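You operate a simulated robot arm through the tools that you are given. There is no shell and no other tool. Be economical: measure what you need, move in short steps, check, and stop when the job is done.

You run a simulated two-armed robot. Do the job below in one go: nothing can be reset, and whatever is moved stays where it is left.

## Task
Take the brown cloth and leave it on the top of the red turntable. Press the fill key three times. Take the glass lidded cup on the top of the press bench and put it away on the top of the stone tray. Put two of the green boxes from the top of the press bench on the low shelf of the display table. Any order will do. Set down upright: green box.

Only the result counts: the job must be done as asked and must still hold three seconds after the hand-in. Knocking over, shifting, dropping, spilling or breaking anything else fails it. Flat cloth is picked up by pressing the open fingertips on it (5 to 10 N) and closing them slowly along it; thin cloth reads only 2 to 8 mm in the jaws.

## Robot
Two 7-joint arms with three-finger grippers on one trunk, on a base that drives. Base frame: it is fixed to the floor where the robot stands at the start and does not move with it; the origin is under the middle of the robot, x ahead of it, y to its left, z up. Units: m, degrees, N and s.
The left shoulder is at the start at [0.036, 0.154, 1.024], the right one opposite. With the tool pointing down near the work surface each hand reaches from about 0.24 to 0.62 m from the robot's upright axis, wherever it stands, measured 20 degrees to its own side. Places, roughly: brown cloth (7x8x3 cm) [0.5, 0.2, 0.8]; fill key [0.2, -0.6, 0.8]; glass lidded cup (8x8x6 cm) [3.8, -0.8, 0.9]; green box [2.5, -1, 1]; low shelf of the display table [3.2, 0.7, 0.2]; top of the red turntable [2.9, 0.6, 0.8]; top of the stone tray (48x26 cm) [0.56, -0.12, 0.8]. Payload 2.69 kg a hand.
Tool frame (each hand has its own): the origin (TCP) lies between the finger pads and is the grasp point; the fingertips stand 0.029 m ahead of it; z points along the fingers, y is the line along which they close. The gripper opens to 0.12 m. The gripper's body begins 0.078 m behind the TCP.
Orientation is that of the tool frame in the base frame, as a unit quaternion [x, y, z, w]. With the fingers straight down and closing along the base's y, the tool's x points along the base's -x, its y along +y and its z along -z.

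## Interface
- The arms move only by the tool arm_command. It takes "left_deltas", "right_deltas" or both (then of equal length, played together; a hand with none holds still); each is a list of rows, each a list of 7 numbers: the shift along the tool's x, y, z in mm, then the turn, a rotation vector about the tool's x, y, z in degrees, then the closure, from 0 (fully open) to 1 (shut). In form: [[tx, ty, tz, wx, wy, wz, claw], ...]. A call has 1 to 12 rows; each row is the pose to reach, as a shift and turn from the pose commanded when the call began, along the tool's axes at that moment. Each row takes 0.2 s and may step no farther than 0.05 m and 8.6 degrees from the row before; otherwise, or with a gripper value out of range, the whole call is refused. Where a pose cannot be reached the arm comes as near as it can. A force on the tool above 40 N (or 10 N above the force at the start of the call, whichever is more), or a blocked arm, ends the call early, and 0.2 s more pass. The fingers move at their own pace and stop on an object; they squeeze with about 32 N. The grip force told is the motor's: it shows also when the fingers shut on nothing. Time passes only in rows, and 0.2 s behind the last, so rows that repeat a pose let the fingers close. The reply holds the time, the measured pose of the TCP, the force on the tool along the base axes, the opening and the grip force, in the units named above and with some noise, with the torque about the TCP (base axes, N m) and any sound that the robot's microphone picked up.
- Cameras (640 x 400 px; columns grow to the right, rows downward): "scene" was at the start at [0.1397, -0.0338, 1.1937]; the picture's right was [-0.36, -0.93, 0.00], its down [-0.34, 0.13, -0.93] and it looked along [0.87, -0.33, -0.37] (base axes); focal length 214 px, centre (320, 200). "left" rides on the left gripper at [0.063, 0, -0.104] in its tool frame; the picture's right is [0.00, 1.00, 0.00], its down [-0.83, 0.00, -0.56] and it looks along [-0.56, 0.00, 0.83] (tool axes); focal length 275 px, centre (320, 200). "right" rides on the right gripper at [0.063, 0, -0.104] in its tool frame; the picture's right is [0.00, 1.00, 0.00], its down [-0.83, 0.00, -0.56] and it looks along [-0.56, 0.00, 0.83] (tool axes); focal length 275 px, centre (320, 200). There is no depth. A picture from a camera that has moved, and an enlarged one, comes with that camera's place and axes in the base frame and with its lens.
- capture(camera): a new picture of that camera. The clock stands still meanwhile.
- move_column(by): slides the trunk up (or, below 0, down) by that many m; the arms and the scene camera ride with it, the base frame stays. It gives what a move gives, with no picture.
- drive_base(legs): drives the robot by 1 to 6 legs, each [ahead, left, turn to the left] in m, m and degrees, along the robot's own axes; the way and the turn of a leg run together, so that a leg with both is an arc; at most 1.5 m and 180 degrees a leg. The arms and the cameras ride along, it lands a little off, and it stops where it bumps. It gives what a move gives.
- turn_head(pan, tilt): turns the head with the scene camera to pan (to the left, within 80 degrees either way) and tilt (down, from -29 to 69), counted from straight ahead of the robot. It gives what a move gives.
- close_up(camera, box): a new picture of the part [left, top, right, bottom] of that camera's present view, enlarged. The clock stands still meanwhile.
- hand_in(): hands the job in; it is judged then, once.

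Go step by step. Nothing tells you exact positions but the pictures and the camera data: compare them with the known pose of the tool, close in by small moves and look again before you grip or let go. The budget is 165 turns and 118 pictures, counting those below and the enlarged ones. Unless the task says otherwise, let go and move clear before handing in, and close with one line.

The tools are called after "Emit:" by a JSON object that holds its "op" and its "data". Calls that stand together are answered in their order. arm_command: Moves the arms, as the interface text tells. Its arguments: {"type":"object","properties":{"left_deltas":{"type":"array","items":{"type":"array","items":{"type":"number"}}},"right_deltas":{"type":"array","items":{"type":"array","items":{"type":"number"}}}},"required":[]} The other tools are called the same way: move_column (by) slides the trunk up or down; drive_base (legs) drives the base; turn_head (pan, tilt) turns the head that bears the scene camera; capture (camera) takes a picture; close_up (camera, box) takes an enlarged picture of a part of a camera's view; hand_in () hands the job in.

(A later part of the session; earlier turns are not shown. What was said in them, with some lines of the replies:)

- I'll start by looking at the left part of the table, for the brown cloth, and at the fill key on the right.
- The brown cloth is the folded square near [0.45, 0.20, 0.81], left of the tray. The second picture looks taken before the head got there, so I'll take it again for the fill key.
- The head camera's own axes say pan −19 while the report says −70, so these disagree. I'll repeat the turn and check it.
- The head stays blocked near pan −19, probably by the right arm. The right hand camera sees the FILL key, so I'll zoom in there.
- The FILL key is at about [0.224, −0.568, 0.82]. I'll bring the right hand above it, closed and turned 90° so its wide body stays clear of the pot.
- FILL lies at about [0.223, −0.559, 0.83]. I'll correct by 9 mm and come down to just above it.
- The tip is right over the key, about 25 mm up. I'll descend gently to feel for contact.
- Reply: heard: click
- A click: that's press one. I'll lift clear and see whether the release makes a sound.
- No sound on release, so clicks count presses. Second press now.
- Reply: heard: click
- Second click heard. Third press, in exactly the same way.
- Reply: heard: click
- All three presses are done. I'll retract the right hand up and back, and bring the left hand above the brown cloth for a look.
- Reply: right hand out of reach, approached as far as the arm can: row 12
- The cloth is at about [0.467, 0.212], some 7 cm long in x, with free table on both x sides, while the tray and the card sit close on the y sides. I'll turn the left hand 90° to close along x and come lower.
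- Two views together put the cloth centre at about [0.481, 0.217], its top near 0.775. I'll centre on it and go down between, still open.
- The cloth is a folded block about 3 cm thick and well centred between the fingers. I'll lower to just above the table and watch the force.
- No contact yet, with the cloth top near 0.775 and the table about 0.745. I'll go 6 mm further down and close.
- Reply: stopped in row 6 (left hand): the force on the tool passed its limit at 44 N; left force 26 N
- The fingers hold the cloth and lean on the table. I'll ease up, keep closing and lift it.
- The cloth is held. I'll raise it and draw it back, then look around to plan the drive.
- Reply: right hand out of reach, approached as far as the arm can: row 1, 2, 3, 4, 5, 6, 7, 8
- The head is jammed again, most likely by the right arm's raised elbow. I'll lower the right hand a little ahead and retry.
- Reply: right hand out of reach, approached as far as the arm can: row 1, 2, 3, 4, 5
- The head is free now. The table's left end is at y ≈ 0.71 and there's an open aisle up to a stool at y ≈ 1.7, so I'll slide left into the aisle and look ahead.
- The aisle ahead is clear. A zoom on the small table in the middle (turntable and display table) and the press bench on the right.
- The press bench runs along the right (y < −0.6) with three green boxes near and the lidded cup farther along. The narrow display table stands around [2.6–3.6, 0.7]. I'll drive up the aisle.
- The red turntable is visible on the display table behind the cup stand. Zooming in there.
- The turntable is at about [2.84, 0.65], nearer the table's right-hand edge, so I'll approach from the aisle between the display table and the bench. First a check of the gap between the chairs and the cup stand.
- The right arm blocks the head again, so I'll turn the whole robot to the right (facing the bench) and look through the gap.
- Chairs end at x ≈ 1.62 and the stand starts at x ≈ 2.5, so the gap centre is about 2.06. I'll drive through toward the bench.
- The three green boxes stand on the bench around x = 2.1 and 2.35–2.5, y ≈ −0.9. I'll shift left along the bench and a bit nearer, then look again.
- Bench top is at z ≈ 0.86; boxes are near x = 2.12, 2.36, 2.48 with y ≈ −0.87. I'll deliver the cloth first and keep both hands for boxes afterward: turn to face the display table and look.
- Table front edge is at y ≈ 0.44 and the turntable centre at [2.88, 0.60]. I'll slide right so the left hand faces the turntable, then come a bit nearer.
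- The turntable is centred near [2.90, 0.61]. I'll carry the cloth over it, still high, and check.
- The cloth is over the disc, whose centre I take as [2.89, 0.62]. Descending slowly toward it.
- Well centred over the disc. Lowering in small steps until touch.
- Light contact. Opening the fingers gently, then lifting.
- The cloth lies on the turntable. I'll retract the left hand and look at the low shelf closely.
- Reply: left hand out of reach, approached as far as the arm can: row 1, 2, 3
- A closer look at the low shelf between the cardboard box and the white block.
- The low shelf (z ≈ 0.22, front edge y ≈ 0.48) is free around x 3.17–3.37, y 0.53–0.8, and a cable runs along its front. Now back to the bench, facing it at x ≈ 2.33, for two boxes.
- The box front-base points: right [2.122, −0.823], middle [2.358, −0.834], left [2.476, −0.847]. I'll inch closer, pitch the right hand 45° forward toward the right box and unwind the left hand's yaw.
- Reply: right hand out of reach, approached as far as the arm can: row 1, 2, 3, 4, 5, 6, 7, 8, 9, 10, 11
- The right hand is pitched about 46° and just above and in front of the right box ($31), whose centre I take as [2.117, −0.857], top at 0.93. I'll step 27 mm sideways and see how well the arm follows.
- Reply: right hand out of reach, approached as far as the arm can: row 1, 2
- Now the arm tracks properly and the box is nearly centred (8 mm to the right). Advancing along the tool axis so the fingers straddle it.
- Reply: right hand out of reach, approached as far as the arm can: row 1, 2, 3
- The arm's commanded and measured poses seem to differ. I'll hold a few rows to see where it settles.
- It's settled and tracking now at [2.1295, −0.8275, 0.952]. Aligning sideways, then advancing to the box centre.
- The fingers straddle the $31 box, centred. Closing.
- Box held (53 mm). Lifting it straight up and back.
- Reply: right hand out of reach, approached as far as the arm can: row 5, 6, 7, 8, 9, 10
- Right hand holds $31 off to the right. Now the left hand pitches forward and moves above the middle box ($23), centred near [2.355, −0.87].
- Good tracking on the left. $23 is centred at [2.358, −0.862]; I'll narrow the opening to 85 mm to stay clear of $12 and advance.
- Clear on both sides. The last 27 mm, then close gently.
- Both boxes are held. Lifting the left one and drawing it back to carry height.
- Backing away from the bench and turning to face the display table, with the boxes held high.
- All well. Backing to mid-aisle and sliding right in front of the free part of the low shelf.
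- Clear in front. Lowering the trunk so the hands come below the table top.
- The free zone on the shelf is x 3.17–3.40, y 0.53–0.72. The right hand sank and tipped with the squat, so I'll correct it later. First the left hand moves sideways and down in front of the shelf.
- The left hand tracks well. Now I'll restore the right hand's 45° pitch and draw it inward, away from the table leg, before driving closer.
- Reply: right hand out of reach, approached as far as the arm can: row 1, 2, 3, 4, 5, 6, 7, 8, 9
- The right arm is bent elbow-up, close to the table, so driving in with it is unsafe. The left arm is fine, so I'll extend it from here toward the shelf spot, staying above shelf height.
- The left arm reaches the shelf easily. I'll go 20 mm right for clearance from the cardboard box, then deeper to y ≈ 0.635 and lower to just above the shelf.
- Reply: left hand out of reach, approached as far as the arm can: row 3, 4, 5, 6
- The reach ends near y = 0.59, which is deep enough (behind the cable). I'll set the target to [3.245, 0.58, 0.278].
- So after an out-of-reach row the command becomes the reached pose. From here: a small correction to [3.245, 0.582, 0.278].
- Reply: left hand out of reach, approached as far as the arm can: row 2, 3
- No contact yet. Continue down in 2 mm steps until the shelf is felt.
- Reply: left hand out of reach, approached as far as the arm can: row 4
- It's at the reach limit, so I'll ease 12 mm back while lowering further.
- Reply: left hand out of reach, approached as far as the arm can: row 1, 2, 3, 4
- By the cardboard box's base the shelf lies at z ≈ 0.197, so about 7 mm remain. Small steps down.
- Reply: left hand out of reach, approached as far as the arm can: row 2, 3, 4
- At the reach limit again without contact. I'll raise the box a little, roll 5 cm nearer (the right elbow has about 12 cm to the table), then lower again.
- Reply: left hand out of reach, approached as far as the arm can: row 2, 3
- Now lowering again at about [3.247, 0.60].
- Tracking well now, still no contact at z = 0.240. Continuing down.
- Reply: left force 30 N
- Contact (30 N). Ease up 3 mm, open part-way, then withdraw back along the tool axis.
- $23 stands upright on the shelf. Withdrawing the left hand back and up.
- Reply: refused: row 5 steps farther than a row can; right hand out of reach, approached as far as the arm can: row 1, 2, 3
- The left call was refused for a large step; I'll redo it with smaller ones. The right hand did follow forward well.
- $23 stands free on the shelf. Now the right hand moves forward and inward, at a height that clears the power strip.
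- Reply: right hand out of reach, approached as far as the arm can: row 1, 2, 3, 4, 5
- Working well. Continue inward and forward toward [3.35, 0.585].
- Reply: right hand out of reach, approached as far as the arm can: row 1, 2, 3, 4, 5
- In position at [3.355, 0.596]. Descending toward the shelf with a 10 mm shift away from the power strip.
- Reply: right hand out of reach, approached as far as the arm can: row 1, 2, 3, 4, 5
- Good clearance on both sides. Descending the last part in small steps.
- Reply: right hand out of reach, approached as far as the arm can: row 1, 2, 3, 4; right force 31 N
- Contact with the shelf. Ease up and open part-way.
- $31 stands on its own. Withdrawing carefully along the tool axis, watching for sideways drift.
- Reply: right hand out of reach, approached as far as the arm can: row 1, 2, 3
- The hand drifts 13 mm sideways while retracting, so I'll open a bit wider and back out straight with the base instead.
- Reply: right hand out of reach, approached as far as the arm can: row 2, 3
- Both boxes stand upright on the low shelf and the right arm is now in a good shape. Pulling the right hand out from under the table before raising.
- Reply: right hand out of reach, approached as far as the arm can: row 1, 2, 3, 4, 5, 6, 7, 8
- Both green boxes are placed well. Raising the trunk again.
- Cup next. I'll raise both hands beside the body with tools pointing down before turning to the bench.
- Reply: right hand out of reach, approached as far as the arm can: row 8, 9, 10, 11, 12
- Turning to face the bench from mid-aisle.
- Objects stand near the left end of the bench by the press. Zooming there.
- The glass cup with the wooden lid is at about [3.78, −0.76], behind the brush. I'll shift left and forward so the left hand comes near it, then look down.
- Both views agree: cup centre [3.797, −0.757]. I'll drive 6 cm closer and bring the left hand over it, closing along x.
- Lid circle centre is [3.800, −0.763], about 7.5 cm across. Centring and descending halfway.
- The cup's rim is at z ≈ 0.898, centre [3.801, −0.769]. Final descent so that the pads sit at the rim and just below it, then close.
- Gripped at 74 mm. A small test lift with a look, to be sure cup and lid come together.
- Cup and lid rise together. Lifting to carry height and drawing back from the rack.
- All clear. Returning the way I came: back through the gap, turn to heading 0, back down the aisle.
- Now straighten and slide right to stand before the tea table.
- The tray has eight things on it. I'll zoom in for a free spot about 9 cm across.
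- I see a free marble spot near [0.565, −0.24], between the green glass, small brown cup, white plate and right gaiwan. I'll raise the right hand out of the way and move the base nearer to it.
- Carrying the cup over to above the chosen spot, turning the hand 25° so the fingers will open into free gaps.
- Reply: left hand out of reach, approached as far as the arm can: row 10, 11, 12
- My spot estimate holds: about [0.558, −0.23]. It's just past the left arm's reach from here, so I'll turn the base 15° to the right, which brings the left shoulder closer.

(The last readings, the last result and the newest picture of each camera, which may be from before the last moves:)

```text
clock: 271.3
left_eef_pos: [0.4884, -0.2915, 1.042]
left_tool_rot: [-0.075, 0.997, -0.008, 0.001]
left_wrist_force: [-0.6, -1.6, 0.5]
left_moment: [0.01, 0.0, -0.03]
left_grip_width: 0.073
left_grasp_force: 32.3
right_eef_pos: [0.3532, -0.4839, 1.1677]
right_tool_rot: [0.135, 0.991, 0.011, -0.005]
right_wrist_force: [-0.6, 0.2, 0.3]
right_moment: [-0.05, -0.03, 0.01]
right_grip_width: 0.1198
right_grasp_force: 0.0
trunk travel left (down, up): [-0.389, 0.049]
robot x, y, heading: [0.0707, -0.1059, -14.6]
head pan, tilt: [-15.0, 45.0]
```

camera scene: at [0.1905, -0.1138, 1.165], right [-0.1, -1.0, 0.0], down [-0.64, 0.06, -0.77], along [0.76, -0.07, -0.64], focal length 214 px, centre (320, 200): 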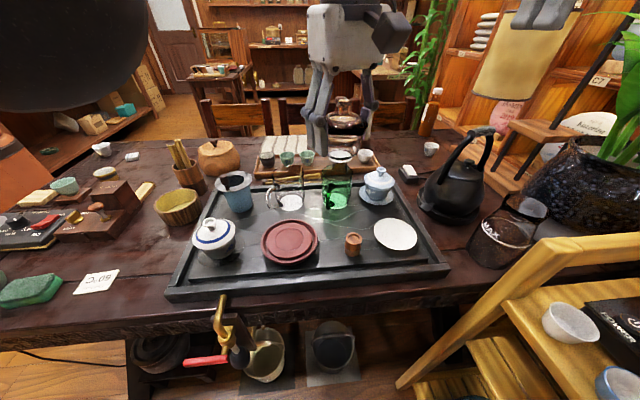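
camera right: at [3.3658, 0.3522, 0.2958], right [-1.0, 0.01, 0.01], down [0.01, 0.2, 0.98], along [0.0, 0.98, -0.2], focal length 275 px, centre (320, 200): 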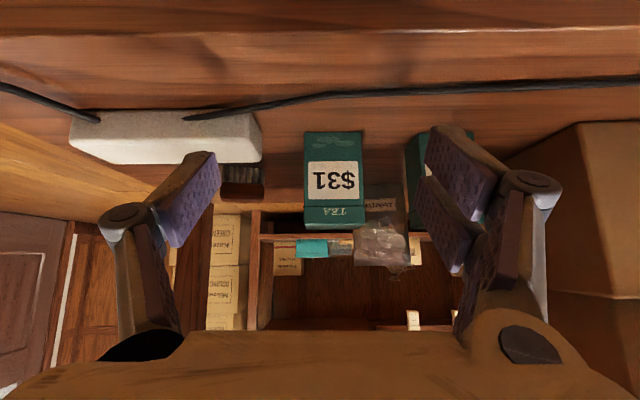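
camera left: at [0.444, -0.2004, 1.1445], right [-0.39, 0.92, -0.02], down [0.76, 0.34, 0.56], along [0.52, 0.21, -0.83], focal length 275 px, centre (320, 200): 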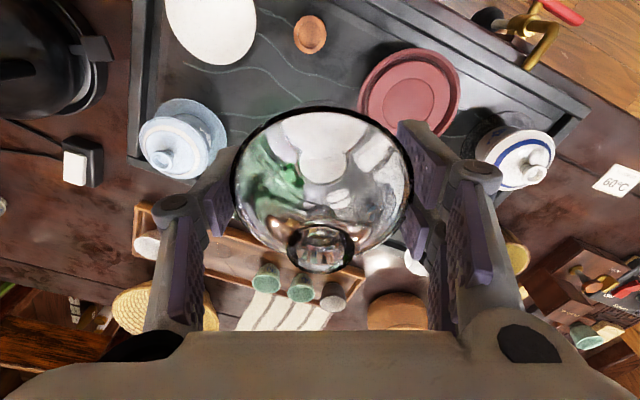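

Now shifting over to the spot and finishing the yaw.

Emit:
{"op": "arm_command", "data": {"left_deltas": [[-15, 10, 0, 0, 0, -4, 1], [-31, 20, 0, 0, 0, -8, 1], [-47, 30, 0, 0, 0, -12, 1], [-63, 40, 0, 0, 0, -16, 1], [-78, 50, 0, 0, 0, -16.4, 1], [-78, 50, 0, 0, 0, -16.4, 1]]}}

Emit:
{"op": "capture", "data": {"camera": "left"}}

```text
clock: 272.7
left_eef_pos: [0.5574, -0.23, 1.0425]
left_tool_rot: [-0.217, 0.976, -0.009, 0.001]
left_wrist_force: [-0.3, 0.4, -1.2]
left_moment: [-0.03, 0.0, 0.01]
left_grip_width: 0.0729
left_grasp_force: 31.9
right_eef_pos: [0.3526, -0.4849, 1.1685]
right_tool_rot: [0.135, 0.991, 0.012, -0.004]
right_wrist_force: [-0.5, -0.2, -0.1]
right_moment: [-0.02, 0.01, 0.0]
right_grip_width: 0.12
right_grasp_force: 0.0
trunk travel left (down, up): [-0.389, 0.049]
robot x, y, heading: [0.0736, -0.1101, -14.9]
head pan, tilt: [-15.0, 45.0]
```

```text
13 pictures are left
camera left: at [0.5012, -0.2554, 1.1453], right [-0.42, 0.91, -0.02], down [0.75, 0.36, 0.55], along [0.51, 0.22, -0.83], focal length 275 px, centre (320, 200)
```

left: 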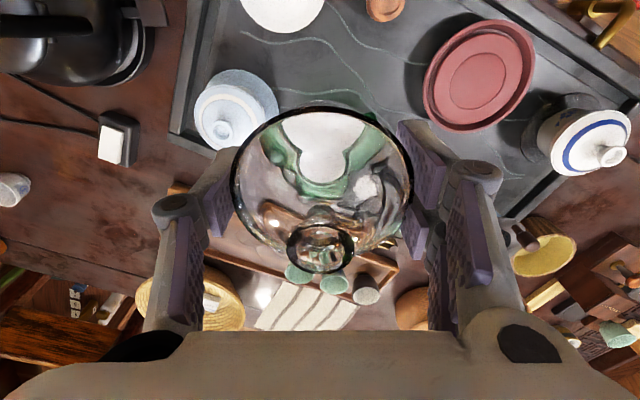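

On the spot. Descending to about 10 cm above the marble and checking from both cameras.

Emit:
{"op": "arm_command", "data": {"left_deltas": [[0, 0, 25, 0, 0, 0, 1], [0, 0, 50, 0, 0, 0, 1], [0, 0, 75, 0, 0, 0, 1], [0, 0, 100, 0, 0, 0, 1], [0, 0, 125, 0, 0, 0, 1]]}}

Emit:
{"op": "turn_head", "data": {"pan": -5, "tilt": 40}}

Emit:
{"op": "close_up", "data": {"camera": "scene", "box": [220, 120, 440, 270]}}

Emit:
{"op": "capture", "data": {"camera": "left"}}

```text
clock: 273.9
left_eef_pos: [0.5583, -0.2332, 0.9153]
left_tool_rot: [-0.217, 0.976, -0.009, 0.001]
left_wrist_force: [0.6, 0.9, 0.2]
left_moment: [-0.03, -0.02, -0.02]
left_grip_width: 0.0728
left_grasp_force: 31.9
right_eef_pos: [0.3539, -0.4853, 1.1676]
right_tool_rot: [0.135, 0.991, 0.011, -0.004]
right_wrist_force: [-0.5, -0.1, 0.3]
right_moment: [0.0, -0.03, -0.03]
right_grip_width: 0.1197
right_grasp_force: 0.2
trunk travel left (down, up): [-0.389, 0.049]
robot x, y, heading: [0.0744, -0.1057, -14.3]
head pan, tilt: [-15.0, 45.0]
```

```text
clock: 274.6
left_eef_pos: [0.5586, -0.2336, 0.9161]
left_tool_rot: [-0.216, 0.976, -0.008, 0.001]
left_wrist_force: [-0.1, 0.4, -0.3]
left_moment: [0.01, 0.01, 0.01]
left_grip_width: 0.0733
left_grasp_force: 31.5
right_eef_pos: [0.3534, -0.4822, 1.1684]
right_tool_rot: [0.135, 0.991, 0.01, -0.004]
right_wrist_force: [0.0, -0.4, -0.2]
right_moment: [0.02, 0.03, -0.01]
right_grip_width: 0.1199
right_grasp_force: 0.1
trunk travel left (down, up): [-0.389, 0.049]
robot x, y, heading: [0.0723, -0.107, -14.7]
head pan, tilt: [-5.0, 40.0]
```

```text
2.67 times, centred on (330, 195) of scene
camera zoom: at [0.2043, -0.1505, 1.165], right [-0.34, -0.94, 0.0], down [-0.6, 0.22, -0.77], along [0.72, -0.26, -0.64], focal length 572 px, centre (293, 213)
```

zoom: 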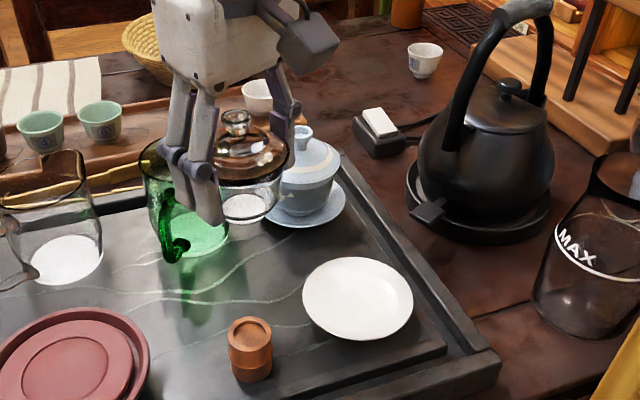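

```text
11 pictures are left
camera left: at [0.501, -0.258, 1.0191], right [-0.42, 0.91, -0.02], down [0.75, 0.36, 0.55], along [0.51, 0.22, -0.83], focal length 275 px, centre (320, 200)
```

left: 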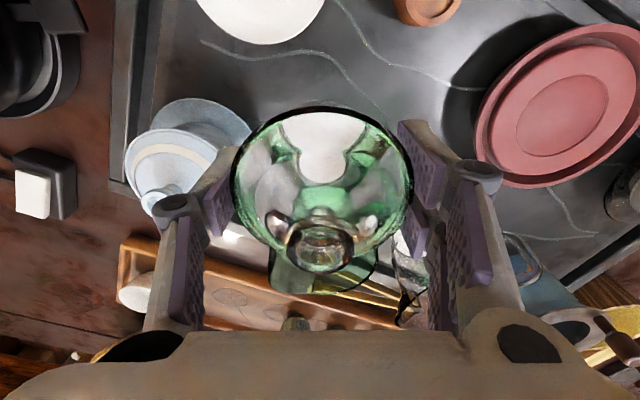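

The landing point is free marble, but the green glass is close on one side. I'll shift 11 mm away from it and go down to about 2 cm above the surface.

Emit:
{"op": "arm_command", "data": {"left_deltas": [[6, 1, 5, 0, 0, 0, 1], [11, 2, 15, 0, 0, 0, 1], [11, 2, 35, 0, 0, 0, 1], [11, 2, 55, 0, 0, 0, 1], [11, 2, 72, 0, 0, 0, 1], [11, 2, 80, 0, 0, 0, 1]]}}

Emit:
{"op": "close_up", "data": {"camera": "scene", "box": [220, 120, 440, 270]}}

```text
clock: 276.0
left_eef_pos: [0.5469, -0.238, 0.839]
left_tool_rot: [-0.216, 0.976, -0.01, 0.003]
left_wrist_force: [-2.1, 0.8, 15.1]
left_moment: [0.09, -0.14, 0.0]
left_grip_width: 0.0732
left_grasp_force: 32.0
right_eef_pos: [0.3518, -0.4828, 1.1703]
right_tool_rot: [0.135, 0.991, 0.011, -0.004]
right_wrist_force: [-1.1, 0.3, 0.3]
right_moment: [0.0, 0.01, 0.04]
right_grip_width: 0.1198
right_grasp_force: 0.0
trunk travel left (down, up): [-0.389, 0.049]
robot x, y, heading: [0.0725, -0.1071, -14.7]
head pan, tilt: [-5.0, 40.0]
```

```text
2.67 times, centred on (330, 195) of scene
camera zoom: at [0.2027, -0.15, 1.1655], right [-0.34, -0.94, 0.0], down [-0.6, 0.22, -0.77], along [0.72, -0.26, -0.64], focal length 572 px, centre (293, 213)
```

zoom: 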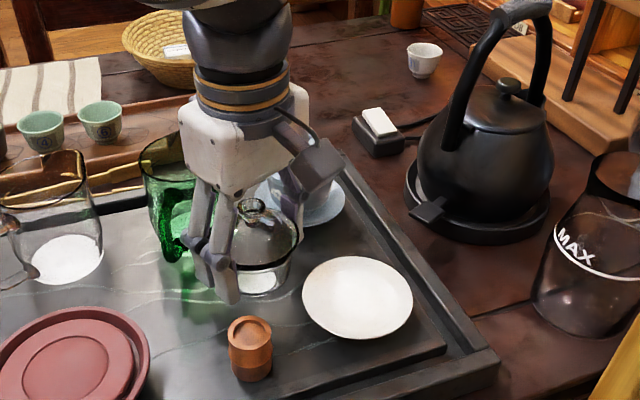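

The cup has touched the tray at z ≈ 0.80 (15 N), on clear marble. Easing the pressure and opening slightly.

Emit:
{"op": "arm_command", "data": {"left_deltas": [[0, 0, -2, 0, 0, 0, 1], [0, 0, -2, 0, 0, 0, 0.37], [0, 0, -2, 0, 0, 0, 0.33], [0, 0, -2, 0, 0, 0, 0.3], [0, 0, -2, 0, 0, 0, 0.3]]}}

Emit:
{"op": "capture", "data": {"camera": "left"}}

Emit:
{"op": "close_up", "data": {"camera": "scene", "box": [220, 120, 440, 270]}}

```text
clock: 277.2
left_eef_pos: [0.5479, -0.2383, 0.8387]
left_tool_rot: [-0.216, 0.976, -0.008, 0.001]
left_wrist_force: [0.9, 1.2, -0.1]
left_moment: [0.04, -0.01, -0.03]
left_grip_width: 0.0842
left_grasp_force: 0.0
right_eef_pos: [0.3537, -0.4837, 1.1682]
right_tool_rot: [0.135, 0.991, 0.012, -0.004]
right_wrist_force: [-0.7, -0.3, -0.5]
right_moment: [0.02, 0.01, -0.02]
right_grip_width: 0.12
right_grasp_force: 0.0
trunk travel left (down, up): [-0.389, 0.049]
robot x, y, heading: [0.0721, -0.1089, -14.6]
head pan, tilt: [-5.0, 40.0]
```

```text
9 pictures are left
camera left: at [0.491, -0.2623, 0.9411], right [-0.42, 0.91, -0.02], down [0.75, 0.36, 0.55], along [0.51, 0.22, -0.83], focal length 275 px, centre (320, 200)
```

left: 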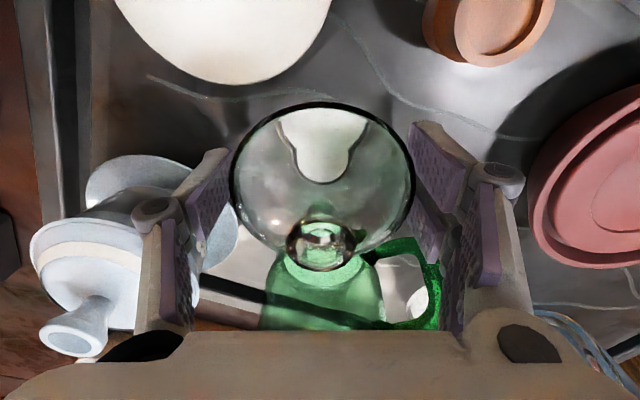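

```text
2.67 times, centred on (330, 195) of scene
camera zoom: at [0.2043, -0.1504, 1.1648], right [-0.34, -0.94, 0.0], down [-0.61, 0.22, -0.77], along [0.72, -0.26, -0.64], focal length 572 px, centre (293, 213)
```

zoom: 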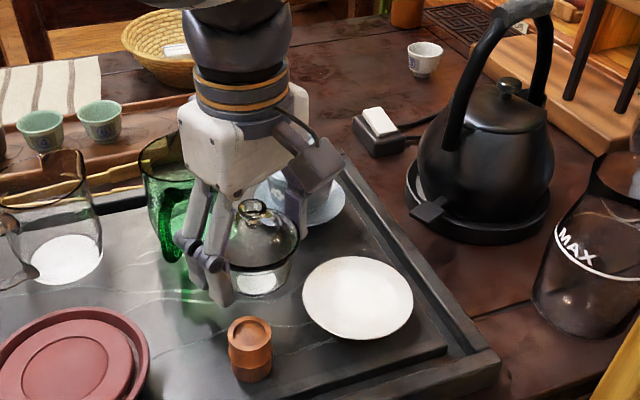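

The cup stands on the marble and the fingers are free. Lifting straight up, slowly at first.

Emit:
{"op": "arm_command", "data": {"left_deltas": [[0, 0, -6, 0, 0, 0, 0.3], [0, 0, -15, 0, 0, 0, 0.3], [0, 0, -26, 0, 0, 0, 0.3], [0, 0, -40, 0, 0, 0, 0.3], [0, 0, -58, 0, 0, 0, 0.3], [0, 0, -80, 0, 0, 0, 0.3], [0, 0, -110, 0, 0, 0, 0.3], [0, 0, -140, 0, 0, 0, 0.3], [0, 0, -175, 0, 0, 0, 0.3]]}}

Emit:
{"op": "close_up", "data": {"camera": "scene", "box": [220, 120, 440, 270]}}

```text
clock: 279.2
left_eef_pos: [0.5488, -0.2318, 1.0132]
left_tool_rot: [-0.217, 0.976, -0.008, 0.001]
left_wrist_force: [0.3, 0.7, -0.2]
left_moment: [-0.03, 0.0, -0.02]
left_grip_width: 0.0844
left_grasp_force: 0.0
right_eef_pos: [0.3536, -0.4831, 1.1681]
right_tool_rot: [0.135, 0.991, 0.012, -0.005]
right_wrist_force: [0.3, 0.0, -0.6]
right_moment: [0.02, -0.03, -0.02]
right_grip_width: 0.12
right_grasp_force: 0.0
trunk travel left (down, up): [-0.389, 0.049]
robot x, y, heading: [0.0747, -0.1098, -14.6]
head pan, tilt: [-5.0, 40.0]
```

```text
2.67 times, centred on (330, 195) of scene
camera zoom: at [0.2042, -0.1503, 1.1649], right [-0.34, -0.94, 0.0], down [-0.61, 0.22, -0.77], along [0.72, -0.26, -0.64], focal length 572 px, centre (293, 213)
```

zoom: 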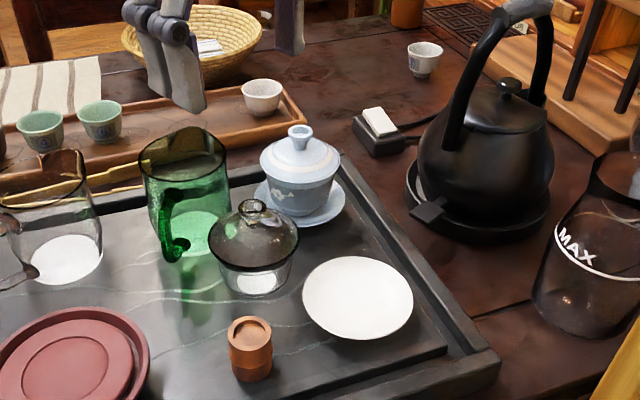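

The lidded cup stands on the tray with nothing around it disturbed, both hands are empty and clear, and the other parts are done. Handing in.

Emit:
{"op": "hand_in", "data": {}}

```text
The job is handed in.
```

The job is handed in. The brown cloth is on the red turntable, the fill key was pressed three times (three clicks heard), boxes $23 and $31 stand upright on the low shelf, and the glass lidded cup is on the stone tray.
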